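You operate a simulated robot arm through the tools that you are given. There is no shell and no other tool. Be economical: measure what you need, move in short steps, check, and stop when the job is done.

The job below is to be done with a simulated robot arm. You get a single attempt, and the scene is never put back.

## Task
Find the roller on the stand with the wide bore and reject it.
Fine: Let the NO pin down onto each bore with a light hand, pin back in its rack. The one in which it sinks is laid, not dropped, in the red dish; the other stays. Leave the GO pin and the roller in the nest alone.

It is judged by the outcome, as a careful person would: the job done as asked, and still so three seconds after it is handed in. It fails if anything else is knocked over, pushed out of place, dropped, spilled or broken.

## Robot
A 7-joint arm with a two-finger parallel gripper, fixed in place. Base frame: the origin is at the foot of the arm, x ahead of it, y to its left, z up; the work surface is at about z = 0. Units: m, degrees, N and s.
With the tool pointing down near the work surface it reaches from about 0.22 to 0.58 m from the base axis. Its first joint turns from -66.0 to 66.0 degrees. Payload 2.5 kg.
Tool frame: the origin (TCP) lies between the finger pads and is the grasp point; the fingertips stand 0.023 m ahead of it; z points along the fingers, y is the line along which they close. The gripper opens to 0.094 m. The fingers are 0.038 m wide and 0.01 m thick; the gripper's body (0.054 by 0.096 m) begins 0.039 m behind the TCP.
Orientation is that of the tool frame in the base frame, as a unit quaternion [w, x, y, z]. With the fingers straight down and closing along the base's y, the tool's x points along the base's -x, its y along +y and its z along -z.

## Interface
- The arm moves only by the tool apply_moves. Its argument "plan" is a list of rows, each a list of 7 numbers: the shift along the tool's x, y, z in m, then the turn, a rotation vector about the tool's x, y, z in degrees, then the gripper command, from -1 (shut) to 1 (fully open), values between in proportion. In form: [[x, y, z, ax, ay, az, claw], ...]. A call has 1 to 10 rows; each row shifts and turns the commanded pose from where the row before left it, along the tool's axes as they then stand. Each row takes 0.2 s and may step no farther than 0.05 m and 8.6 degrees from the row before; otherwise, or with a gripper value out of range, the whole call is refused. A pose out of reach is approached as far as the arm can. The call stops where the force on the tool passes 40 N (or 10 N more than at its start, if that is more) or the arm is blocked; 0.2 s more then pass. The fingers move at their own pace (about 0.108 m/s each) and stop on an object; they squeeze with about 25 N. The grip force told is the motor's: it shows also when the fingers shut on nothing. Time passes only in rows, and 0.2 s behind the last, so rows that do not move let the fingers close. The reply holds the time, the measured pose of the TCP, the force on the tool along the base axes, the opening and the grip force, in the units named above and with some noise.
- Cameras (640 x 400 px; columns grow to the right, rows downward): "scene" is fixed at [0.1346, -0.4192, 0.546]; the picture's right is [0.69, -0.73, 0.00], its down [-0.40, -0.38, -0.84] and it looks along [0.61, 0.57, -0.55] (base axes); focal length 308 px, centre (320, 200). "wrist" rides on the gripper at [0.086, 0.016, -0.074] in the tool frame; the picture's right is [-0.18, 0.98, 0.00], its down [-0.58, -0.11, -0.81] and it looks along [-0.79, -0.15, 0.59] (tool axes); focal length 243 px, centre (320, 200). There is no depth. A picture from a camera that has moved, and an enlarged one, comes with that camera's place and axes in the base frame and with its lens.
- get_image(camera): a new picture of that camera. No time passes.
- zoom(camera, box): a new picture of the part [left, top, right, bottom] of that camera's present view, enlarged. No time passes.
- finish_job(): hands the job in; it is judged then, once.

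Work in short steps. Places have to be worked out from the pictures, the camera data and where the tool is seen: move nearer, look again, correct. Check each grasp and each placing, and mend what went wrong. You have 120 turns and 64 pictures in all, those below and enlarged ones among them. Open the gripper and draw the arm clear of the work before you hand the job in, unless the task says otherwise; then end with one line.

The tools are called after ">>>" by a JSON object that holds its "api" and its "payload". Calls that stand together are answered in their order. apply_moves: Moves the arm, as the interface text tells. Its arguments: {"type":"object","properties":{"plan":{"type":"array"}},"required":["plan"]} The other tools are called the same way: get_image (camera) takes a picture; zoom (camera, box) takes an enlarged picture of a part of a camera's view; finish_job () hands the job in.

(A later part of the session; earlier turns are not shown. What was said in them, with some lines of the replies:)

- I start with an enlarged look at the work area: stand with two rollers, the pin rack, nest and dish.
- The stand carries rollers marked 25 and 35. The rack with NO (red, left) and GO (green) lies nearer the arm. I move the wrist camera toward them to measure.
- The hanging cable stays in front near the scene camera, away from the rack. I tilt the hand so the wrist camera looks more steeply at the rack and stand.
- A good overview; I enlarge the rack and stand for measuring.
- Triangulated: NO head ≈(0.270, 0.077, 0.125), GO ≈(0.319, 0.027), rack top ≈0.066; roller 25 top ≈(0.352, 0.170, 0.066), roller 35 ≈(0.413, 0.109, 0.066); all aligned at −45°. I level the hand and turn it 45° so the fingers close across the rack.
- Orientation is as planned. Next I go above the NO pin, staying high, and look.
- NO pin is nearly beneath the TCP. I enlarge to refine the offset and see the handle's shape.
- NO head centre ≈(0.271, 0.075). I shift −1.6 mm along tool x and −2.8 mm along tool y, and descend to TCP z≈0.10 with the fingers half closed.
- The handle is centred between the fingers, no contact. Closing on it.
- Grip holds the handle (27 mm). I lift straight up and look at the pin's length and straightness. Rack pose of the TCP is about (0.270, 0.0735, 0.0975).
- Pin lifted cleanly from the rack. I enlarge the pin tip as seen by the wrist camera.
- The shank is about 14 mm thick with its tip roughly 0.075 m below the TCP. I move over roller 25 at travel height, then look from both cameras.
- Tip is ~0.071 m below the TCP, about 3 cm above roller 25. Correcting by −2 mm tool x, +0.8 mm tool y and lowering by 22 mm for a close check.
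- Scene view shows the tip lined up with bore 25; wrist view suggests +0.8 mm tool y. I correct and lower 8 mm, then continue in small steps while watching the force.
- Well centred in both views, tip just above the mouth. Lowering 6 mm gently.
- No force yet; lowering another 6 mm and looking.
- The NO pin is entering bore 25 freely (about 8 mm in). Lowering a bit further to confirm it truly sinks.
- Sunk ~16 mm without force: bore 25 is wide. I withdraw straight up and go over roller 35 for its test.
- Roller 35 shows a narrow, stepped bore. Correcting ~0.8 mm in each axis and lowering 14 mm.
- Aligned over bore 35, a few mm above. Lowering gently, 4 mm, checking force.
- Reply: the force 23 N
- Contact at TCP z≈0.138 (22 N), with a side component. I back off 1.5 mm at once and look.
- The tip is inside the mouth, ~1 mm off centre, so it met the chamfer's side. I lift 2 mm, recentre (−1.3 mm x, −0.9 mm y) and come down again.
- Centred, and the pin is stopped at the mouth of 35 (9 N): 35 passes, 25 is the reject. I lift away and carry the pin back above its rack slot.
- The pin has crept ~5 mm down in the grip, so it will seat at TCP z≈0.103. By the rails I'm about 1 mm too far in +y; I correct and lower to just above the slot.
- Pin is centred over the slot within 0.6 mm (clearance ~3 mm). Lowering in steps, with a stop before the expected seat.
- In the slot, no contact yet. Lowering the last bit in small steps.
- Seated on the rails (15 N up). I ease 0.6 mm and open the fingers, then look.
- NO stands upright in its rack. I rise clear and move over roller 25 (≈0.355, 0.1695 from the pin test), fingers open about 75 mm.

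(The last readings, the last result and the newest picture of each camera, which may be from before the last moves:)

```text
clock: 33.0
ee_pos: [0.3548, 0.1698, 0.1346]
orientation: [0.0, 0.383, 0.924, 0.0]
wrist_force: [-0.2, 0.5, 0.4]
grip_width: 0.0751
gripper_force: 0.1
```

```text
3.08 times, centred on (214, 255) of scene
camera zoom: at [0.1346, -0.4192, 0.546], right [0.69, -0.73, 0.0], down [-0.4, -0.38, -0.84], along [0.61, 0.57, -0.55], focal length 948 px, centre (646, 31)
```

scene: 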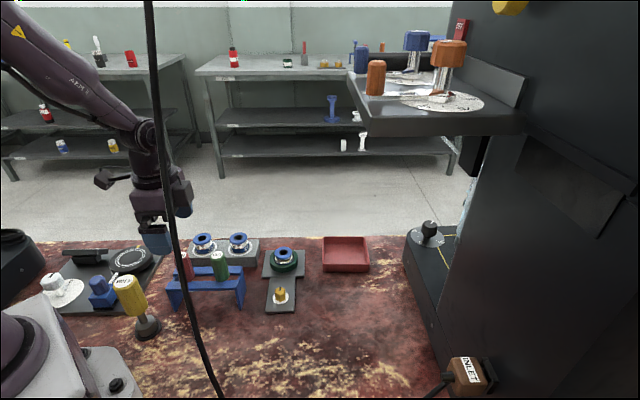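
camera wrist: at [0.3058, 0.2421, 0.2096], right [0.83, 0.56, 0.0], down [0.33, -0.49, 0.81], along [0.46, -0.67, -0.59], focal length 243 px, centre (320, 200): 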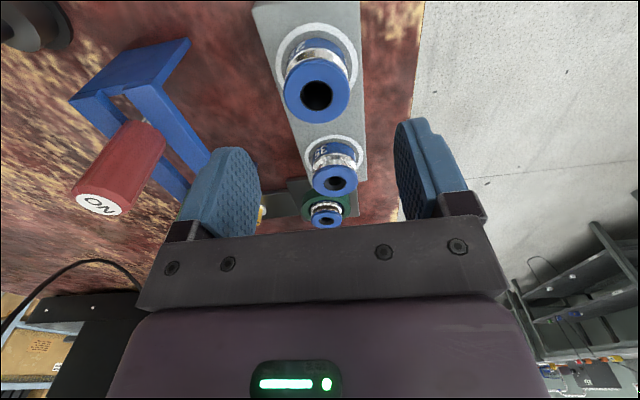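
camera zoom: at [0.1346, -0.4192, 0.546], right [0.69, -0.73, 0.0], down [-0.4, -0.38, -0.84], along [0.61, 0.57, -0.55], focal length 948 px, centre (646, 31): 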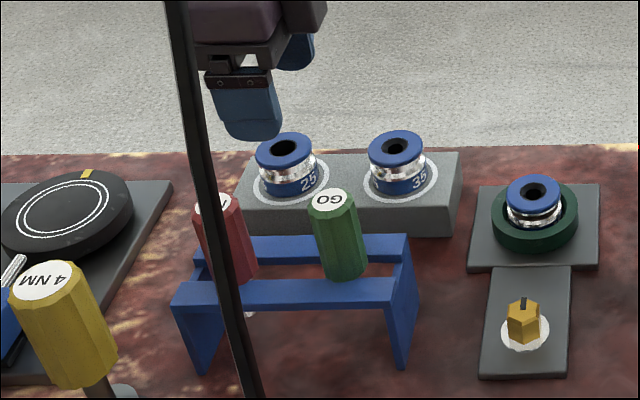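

Both pins stand in the rack; roller 25 is between the fingers. Descending to TCP z≈0.057.

>>> {"api": "apply_moves", "payload": {"plan": [[0, 0, 0.02, 0, 0, 0, 0.6], [0, 0, 0.02, 0, 0, 0, 0.6], [0, 0, 0.02, 0, 0, 0, 0.6], [0, 0, 0.0175, 0, 0, 0, 0.6], [0, 0, 0, 0, 0, 0, 0.6]]}}

>>> {"api": "get_image", "payload": {"camera": "wrist"}}

>>> {"api": "zoom", "payload": {"camera": "scene", "box": [165, 205, 261, 280]}}

```text
clock: 34.2
ee_pos: [0.3568, 0.17, 0.0554]
orientation: [0.0, 0.382, 0.924, 0.0]
wrist_force: [-1.4, -0.2, 0.4]
grip_width: 0.0749
gripper_force: 0.0
```

```text
21 pictures are left
camera wrist: at [0.3059, 0.2413, 0.1293], right [0.83, 0.56, 0.0], down [0.33, -0.49, 0.81], along [0.46, -0.67, -0.59], focal length 243 px, centre (320, 200)
```

wrist: 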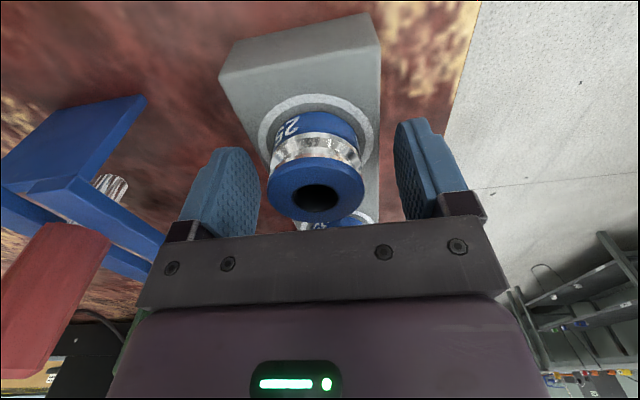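

```text
5.33 times, centred on (213, 242) of scene
camera zoom: at [0.1346, -0.4192, 0.546], right [0.69, -0.73, 0.0], down [-0.4, -0.38, -0.84], along [0.61, 0.57, -0.55], focal length 1643 px, centre (891, -27)
```

zoom: 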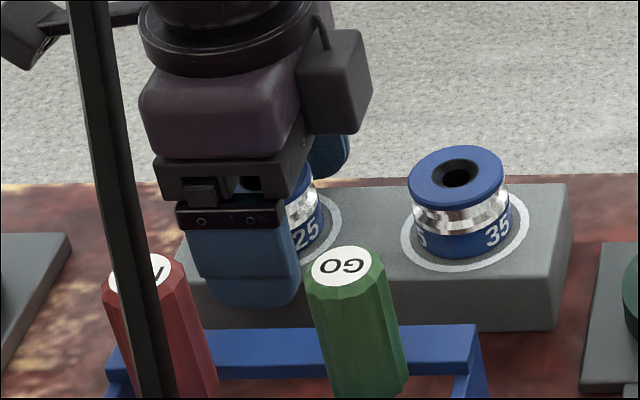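

Fingers flank roller 25 without contact. Closing gently.

>>> {"api": "apply_moves", "payload": {"plan": [[0, 0, 0, 0, 0, 0, 0.2], [0, 0, 0, 0, 0, 0, 0], [0, 0, 0, 0, 0, 0, -0.2], [0, 0, 0, 0, 0, 0, -1], [0, 0, 0, 0, 0, 0, -1]]}}

```text
clock: 35.4
ee_pos: [0.3547, 0.1692, 0.0557]
orientation: [-0.001, 0.383, 0.924, -0.001]
wrist_force: [-7.2, -9.0, 2.4]
grip_width: 0.0637
gripper_force: 45.0
```

Stopped at 64 mm with a side force of ~11 N – unexpected. I look before anything else.

>>> {"api": "get_image", "payload": {"camera": "wrist"}}

>>> {"api": "zoom", "payload": {"camera": "scene", "box": [165, 205, 261, 280]}}

```text
19 pictures are left
camera wrist: at [0.3054, 0.2408, 0.1291], right [0.83, 0.56, 0.0], down [0.34, -0.49, 0.81], along [0.45, -0.67, -0.59], focal length 243 px, centre (320, 200)
```

wrist: 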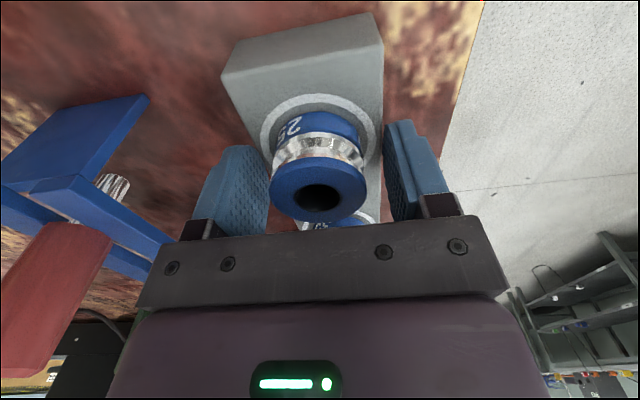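

```text
5.33 times, centred on (213, 242) of scene
camera zoom: at [0.1346, -0.4193, 0.546], right [0.69, -0.73, 0.0], down [-0.4, -0.38, -0.84], along [0.61, 0.57, -0.55], focal length 1643 px, centre (891, -27)
```

zoom: 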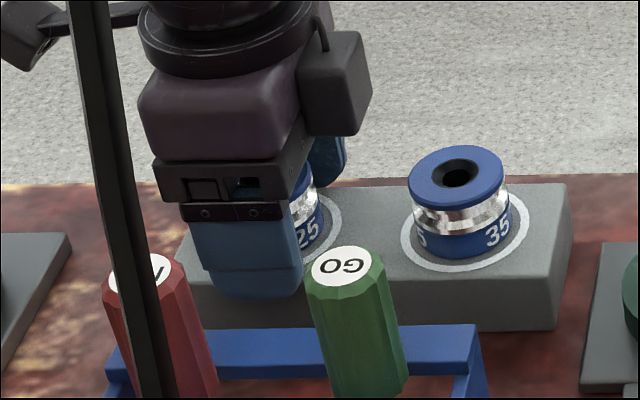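

The fingertips are below the stand's top and closed on the stand itself (top is ≈0.039, higher than I reckoned). I open, rise 11 mm and check that the stand has not moved.

>>> {"api": "apply_moves", "payload": {"plan": [[0, 0, 0, 0, 0, 0, 0.3], [0, 0, 0, 0, 0, 0, 0.6], [0, 0, 0, 0, 0, 0, 0.6], [0, 0, -0.011, 0, 0, 0, 0.6], [0, 0, 0, 0, 0, 0, 0.6]]}}

>>> {"api": "get_image", "payload": {"camera": "wrist"}}

>>> {"api": "zoom", "payload": {"camera": "scene", "box": [165, 205, 261, 280]}}

```text
clock: 36.6
ee_pos: [0.3559, 0.1696, 0.0654]
orientation: [-0.001, 0.383, 0.924, 0.0]
wrist_force: [0.2, -0.2, 0.3]
grip_width: 0.0753
gripper_force: 0.0
```

```text
17 pictures are left
camera wrist: at [0.3052, 0.2415, 0.1403], right [0.83, 0.56, 0.0], down [0.33, -0.49, 0.81], along [0.46, -0.67, -0.59], focal length 243 px, centre (320, 200)
```

wrist: 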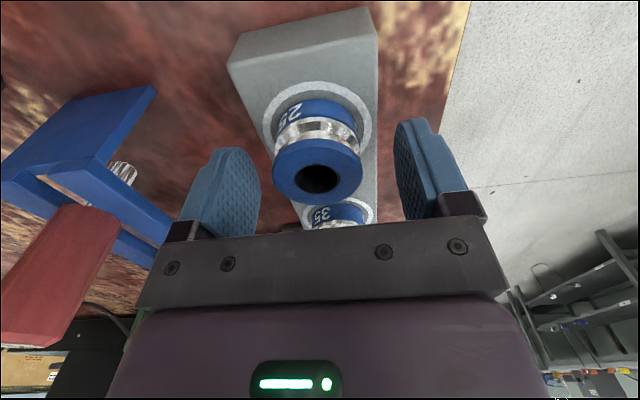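

```text
5.33 times, centred on (213, 242) of scene
camera zoom: at [0.1346, -0.4192, 0.546], right [0.69, -0.73, 0.0], down [-0.4, -0.38, -0.84], along [0.61, 0.57, -0.55], focal length 1643 px, centre (891, -27)
```

zoom: 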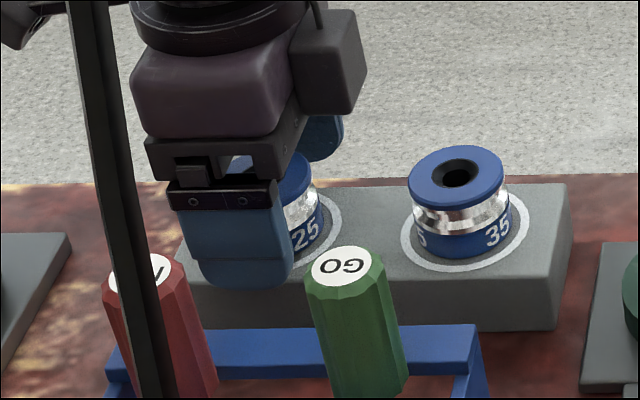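

Stand and roller 35 are exactly where they were. I raise 2 mm more for margin and close on the roller in stages.

>>> {"api": "apply_moves", "payload": {"plan": [[0, 0, -0.002, 0, 0, 0, 0.6], [0, 0, 0, 0, 0, 0, 0.4], [0, 0, 0, 0, 0, 0, 0.2], [0, 0, 0, 0, 0, 0, 0.15]]}}

```text
clock: 37.6
ee_pos: [0.3545, 0.1706, 0.0683]
orientation: [0.0, 0.383, 0.924, 0.0]
wrist_force: [0.4, 0.1, -0.4]
grip_width: 0.0538
gripper_force: 0.0
```

Past the stand's width with no force, so the tips are above it. Closing on the roller.

>>> {"api": "apply_moves", "payload": {"plan": [[0, 0, 0, 0, 0, 0, 0], [0, 0, 0, 0, 0, 0, -0.15], [0, 0, 0, 0, 0, 0, -1], [0, 0, 0, 0, 0, 0, -1]]}}

>>> {"api": "get_image", "payload": {"camera": "wrist"}}

```text
clock: 38.6
ee_pos: [0.354, 0.1701, 0.068]
orientation: [0.0, 0.383, 0.924, 0.0]
wrist_force: [-1.3, -0.8, 1.7]
grip_width: 0.0411
gripper_force: 24.3
```

```text
15 pictures are left
camera wrist: at [0.3049, 0.2418, 0.1425], right [0.83, 0.56, 0.0], down [0.33, -0.49, 0.81], along [0.46, -0.67, -0.59], focal length 243 px, centre (320, 200)
```

wrist: 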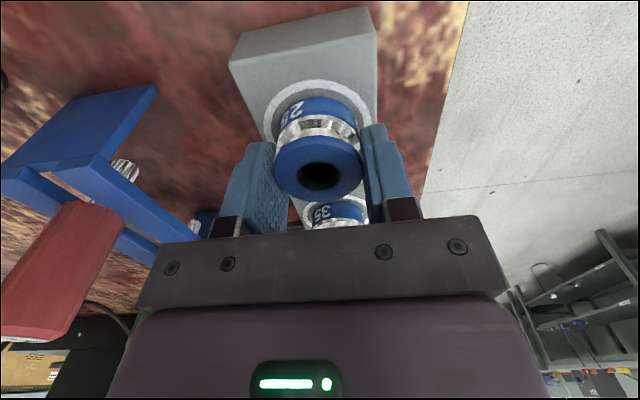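

Roller held (41 mm). Lifting 11 cm and starting the 90° turn so that the fingers will fit inside the dish.

>>> {"api": "apply_moves", "payload": {"plan": [[0, 0, -0.01, 0, 0, 0, -1], [0, 0, -0.03, 0, 0, 0, -1], [0, 0, -0.04, 0, 0, 0, -1], [0, 0, -0.03, 0, 0, 0, -1], [0, 0, 0, 0, 0, -8.5, -1], [0, 0, 0, 0, 0, -8.5, -1], [0, 0, 0, 0, 0, -8.5, -1], [0, 0, 0, 0, 0, -8.5, -1], [0, 0, 0, 0, 0, -8.5, -1], [0, 0, 0, 0, 0, -8.5, -1]]}}

>>> {"api": "apply_moves", "payload": {"plan": [[0, 0, 0, 0, 0, -8.5, -1], [0, 0, 0, 0, 0, -8.5, -1], [0, 0, 0, 0, 0, -8.5, -1], [0, 0, 0, 0, 0, -8.5, -1], [0, 0, 0, 0, 0, -5, -1], [0.002, -0.03, 0, 0, 0, 0, -1], [0.003, -0.045, 0, 0, 0, 0, -1], [0.003, -0.045, 0, 0, 0, 0, -1], [0.003, -0.045, 0, 0, 0, 0, -1], [0.003, -0.045, 0, 0, 0, 0, -1]]}}

>>> {"api": "get_image", "payload": {"camera": "scene"}}

```text
clock: 40.8
ee_pos: [0.3557, 0.1704, 0.1792]
orientation: [-0.001, -0.054, 0.999, 0.0]
wrist_force: [0.1, 0.0, -3.5]
grip_width: 0.0413
gripper_force: 24.9
```

```text
clock: 43.0
ee_pos: [0.4967, 0.0112, 0.1791]
orientation: [0.0, -0.382, 0.924, 0.001]
wrist_force: [-0.2, 0.7, -1.9]
grip_width: 0.0411
gripper_force: 25.3
```

```text
14 pictures are left
```

scene: 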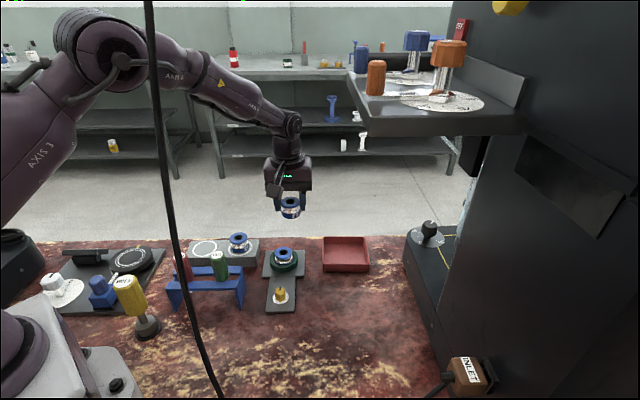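

The roller sits level in the grip. The machine's tray overhangs at about z 0.43 near the dish, so I lower to z≈0.12 first (above the nest roller) and then go in low.

>>> {"api": "apply_moves", "payload": {"plan": [[0, 0, 0.03, 0, 0, 0, -1], [0, 0, 0.029, 0, 0, 0, -1], [0.004, -0.03, 0, 0, 0, 0, -1], [0.004, -0.03, 0, 0, 0, 0, -1], [0, 0, 0, 0, 0, 0, -1]]}}

>>> {"api": "get_image", "payload": {"camera": "scene"}}

>>> {"api": "get_image", "payload": {"camera": "wrist"}}

```text
clock: 44.2
ee_pos: [0.5316, -0.0361, 0.1212]
orientation: [0.0, -0.382, 0.924, -0.001]
wrist_force: [1.0, 0.3, -3.6]
grip_width: 0.0411
gripper_force: 24.7
```

```text
13 pictures are left
```

scene: 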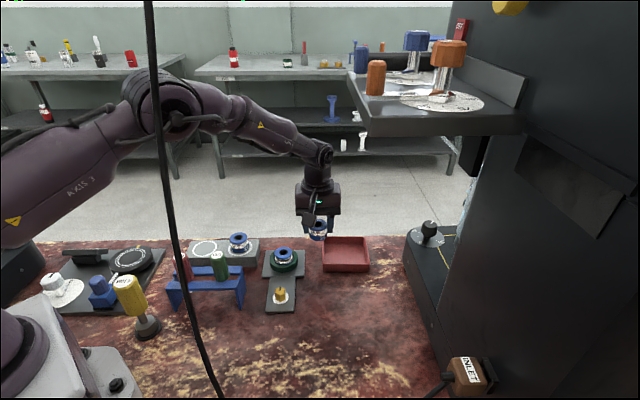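

```text
12 pictures are left
camera wrist: at [0.4604, -0.0871, 0.1957], right [-0.57, 0.82, 0.0], down [0.49, 0.33, 0.81], along [0.67, 0.46, -0.59], focal length 243 px, centre (320, 200)
```

wrist: 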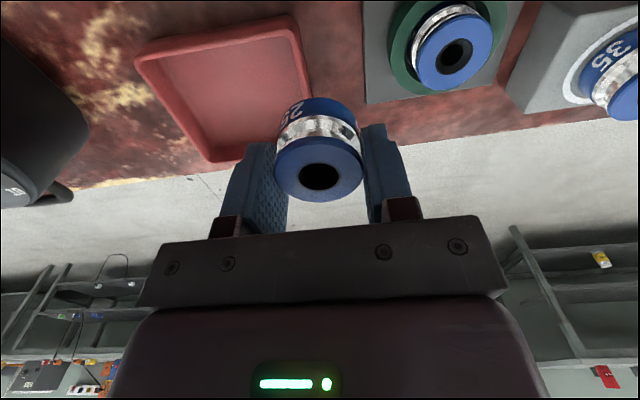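

Dish corners fix it at ≈(0.59, −0.073) centre, 0.11×0.10 m. Its far half is out of reach, so I aim for (0.574, −0.080), inside with margin all round. Moving there at this height.

>>> {"api": "apply_moves", "payload": {"plan": [[0.0005, -0.03, 0, 0, 0, 0, -1], [0.0005, -0.031, 0, 0, 0, 0, -1], [0, 0, 0.02, 0, 0, 0, -1], [0, 0, 0, 0, 0, 0, -1]]}}

>>> {"api": "get_image", "payload": {"camera": "wrist"}}

>>> {"api": "zoom", "payload": {"camera": "scene", "box": [290, 110, 420, 290]}}

```text
clock: 45.2
ee_pos: [0.5751, -0.0806, 0.1]
orientation: [0.0, -0.383, 0.924, 0.0]
wrist_force: [-0.1, -0.1, -2.0]
grip_width: 0.0413
gripper_force: 24.9
```

```text
11 pictures are left
camera wrist: at [0.5028, -0.1304, 0.1743], right [-0.56, 0.83, 0.0], down [0.49, 0.33, 0.81], along [0.67, 0.46, -0.59], focal length 243 px, centre (320, 200)
```

wrist: 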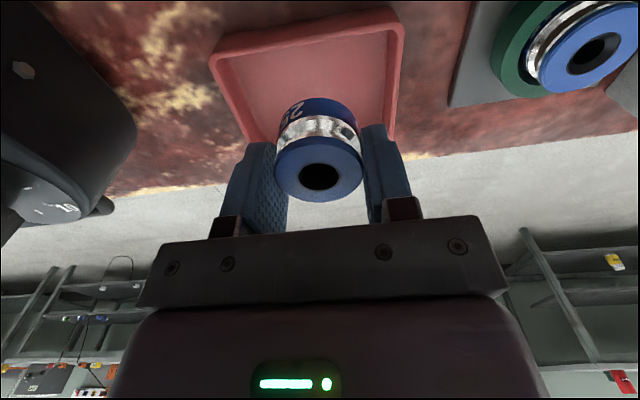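

```text
2.22 times, centred on (355, 200) of scene
camera zoom: at [0.1346, -0.4193, 0.546], right [0.69, -0.73, 0.0], down [-0.4, -0.38, -0.84], along [0.61, 0.57, -0.55], focal length 685 px, centre (242, 200)
```

zoom: 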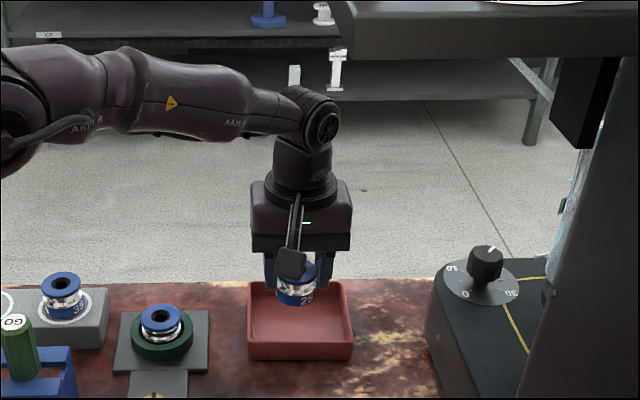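

Positioned over the dish with the roller upright, arm below the tray. Lowering to z≈0.05 and checking.

>>> {"api": "apply_moves", "payload": {"plan": [[0, 0, 0.015, 0, 0, 0, -1], [0, 0, 0.02, 0, 0, 0, -1], [0, 0, 0.015, 0, 0, 0, -1], [0, 0, 0, 0, 0, 0, -1]]}}

>>> {"api": "get_image", "payload": {"camera": "wrist"}}

>>> {"api": "zoom", "payload": {"camera": "scene", "box": [310, 210, 390, 280]}}

```text
clock: 46.2
ee_pos: [0.5746, -0.0813, 0.0504]
orientation: [0.0, -0.383, 0.924, 0.0]
wrist_force: [0.0, -0.5, -2.0]
grip_width: 0.0411
gripper_force: 25.6
```

```text
9 pictures are left
camera wrist: at [0.5019, -0.1306, 0.1228], right [-0.57, 0.82, 0.0], down [0.49, 0.33, 0.81], along [0.67, 0.46, -0.59], focal length 243 px, centre (320, 200)
```

wrist: 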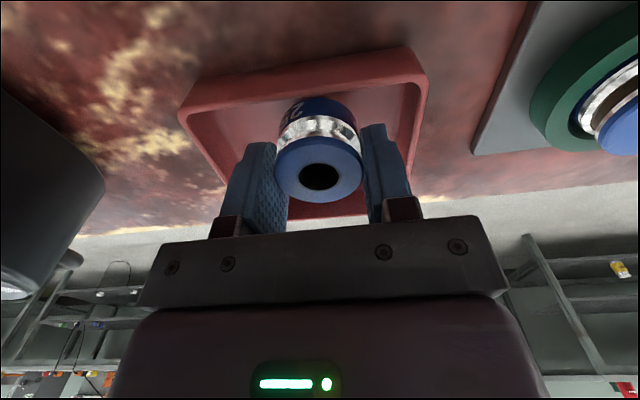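

```text
5.71 times, centred on (350, 245) of scene
camera zoom: at [0.1346, -0.4193, 0.546], right [0.69, -0.73, 0.0], down [-0.4, -0.38, -0.84], along [0.61, 0.57, -0.55], focal length 1761 px, centre (149, -57)
```

zoom: 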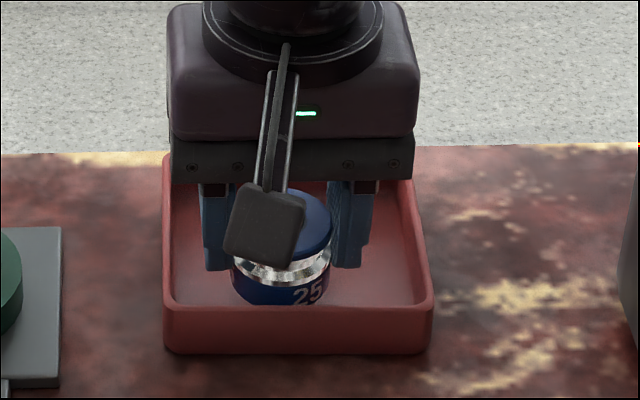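

Inside the walls with clearance all round. I shift 2 mm inward and lower, slowly near the floor.

>>> {"api": "apply_moves", "payload": {"plan": [[-0.002, 0, 0.004, 0, 0, 0, -1], [0, 0, 0.003, 0, 0, 0, -1], [0, 0, 0.002, 0, 0, 0, -1], [0, 0, 0, 0, 0, 0, -1]]}}

```text
clock: 47.2
ee_pos: [0.5751, -0.0793, 0.0401]
orientation: [0.0, -0.382, 0.924, 0.0]
wrist_force: [-0.2, 0.8, -3.5]
grip_width: 0.0412
gripper_force: 24.9
```

>>> {"api": "apply_moves", "payload": {"plan": [[0, 0, 0.0015, 0, 0, 0, -1], [0, 0, 0.001, 0, 0, 0, -1], [0, 0, 0, 0, 0, 0, -1]]}}

```text
clock: 48.0
ee_pos: [0.5749, -0.0796, 0.0371]
orientation: [0.0, -0.383, 0.924, 0.0]
wrist_force: [-0.4, -0.5, -2.5]
grip_width: 0.0412
gripper_force: 25.1
```

No floor contact yet (force still shows the roller's weight). Another 2 mm.

>>> {"api": "apply_moves", "payload": {"plan": [[0, 0, 0.001, 0, 0, 0, -1], [0, 0, 0.001, 0, 0, 0, -1], [0, 0, 0, 0, 0, 0, -1]]}}

```text
clock: 48.8
ee_pos: [0.5761, -0.0785, 0.0374]
orientation: [0.001, -0.383, 0.924, -0.001]
wrist_force: [-4.9, 1.3, 14.3]
grip_width: 0.0411
gripper_force: 24.5
```

Touched the floor (14 N). I ease 0.5 mm and open just enough to free the roller.

>>> {"api": "apply_moves", "payload": {"plan": [[0, 0, -0.0006, 0, 0, 0, -1], [0, 0, 0, 0, 0, 0, -0.05], [0, 0, 0, 0, 0, 0, 0.08], [0, 0, 0, 0, 0, 0, 0.12], [0, 0, 0, 0, 0, 0, 0.12]]}}

>>> {"api": "get_image", "payload": {"camera": "wrist"}}

```text
clock: 50.0
ee_pos: [0.5736, -0.0797, 0.0372]
orientation: [0.0, -0.383, 0.924, -0.001]
wrist_force: [-0.1, 0.6, 0.2]
grip_width: 0.0525
gripper_force: 0.1
```

```text
7 pictures are left
camera wrist: at [0.5018, -0.1289, 0.1107], right [-0.56, 0.83, 0.0], down [0.49, 0.33, 0.81], along [0.67, 0.46, -0.59], focal length 243 px, centre (320, 200)
```

wrist: 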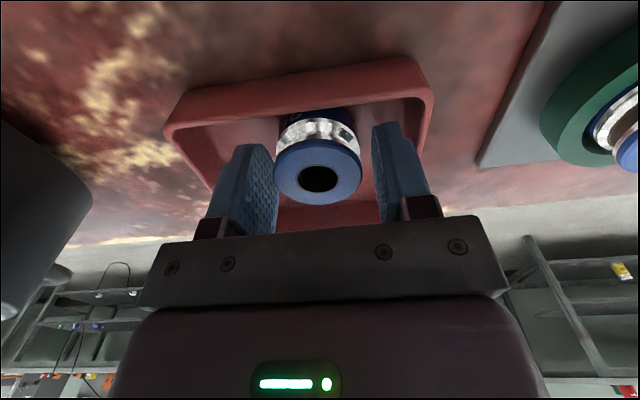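

Roller stands free in the dish. I rise straight up and retrace the path away from under the tray.

>>> {"api": "apply_moves", "payload": {"plan": [[0, 0, -0.01, 0, 0, 0, 0.12], [0, 0, -0.025, 0, 0, 0, 0.12], [0, 0, -0.04, 0, 0, 0, 0.12], [0, 0, -0.01, 0, 0, 0, 0.3], [-0.004, 0.04, 0, 0, 0, 0, 0.5], [-0.004, 0.04, 0, 0, 0, 0, 0.8], [0, 0.04, -0.02, 0, 0, 0, 1], [0.02, 0.02, -0.04, 0, 0, 0, 1], [0.03, 0, -0.04, 0, 0, 0, 1], [0, 0, 0, 0, 0, 0, 1]]}}

>>> {"api": "get_image", "payload": {"camera": "scene"}}

>>> {"api": "zoom", "payload": {"camera": "scene", "box": [150, 220, 390, 370]}}

```text
clock: 52.2
ee_pos: [0.4435, -0.006, 0.2234]
orientation: [0.001, -0.383, 0.924, -0.001]
wrist_force: [0.1, 0.8, 0.1]
grip_width: 0.0939
gripper_force: 0.0
```

```text
6 pictures are left
```

scene: 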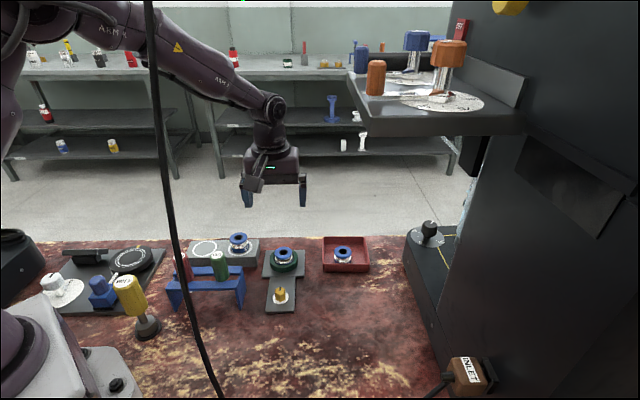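

```text
2.67 times, centred on (270, 295) of scene
camera zoom: at [0.1346, -0.4192, 0.546], right [0.69, -0.73, 0.0], down [-0.4, -0.38, -0.84], along [0.61, 0.57, -0.55], focal length 822 px, centre (453, -53)
```

zoom: 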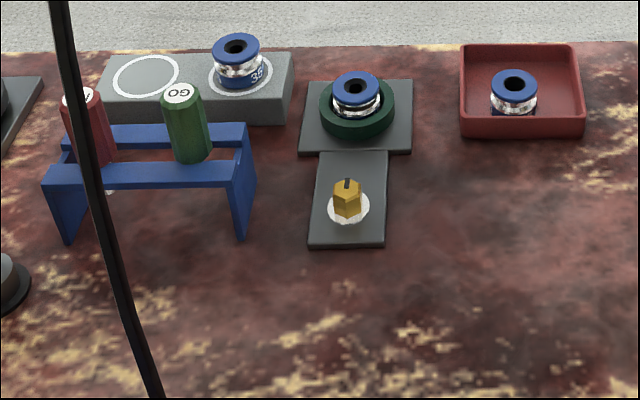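

The picture shows roller 25 upright in the dish. Roller 35, the nest roller and both pins are in place, and the arm is clear with the gripper open, so I hand in.

>>> {"api": "finish_job", "payload": {}}

```text
The job is handed in.
```

Roller 25 has the wide bore: the NO pin sank about 16 mm with no force, and the roller now stands upright in the red dish. The pin stopped at the mouth of 35, which stays on the stand. The NO pin is back in its rack, and I left the GO pin and the nest roller alone. Two slips: the first touch on 35 reached about 22 N, and the fingers briefly closed on the stand itself, which did not move.
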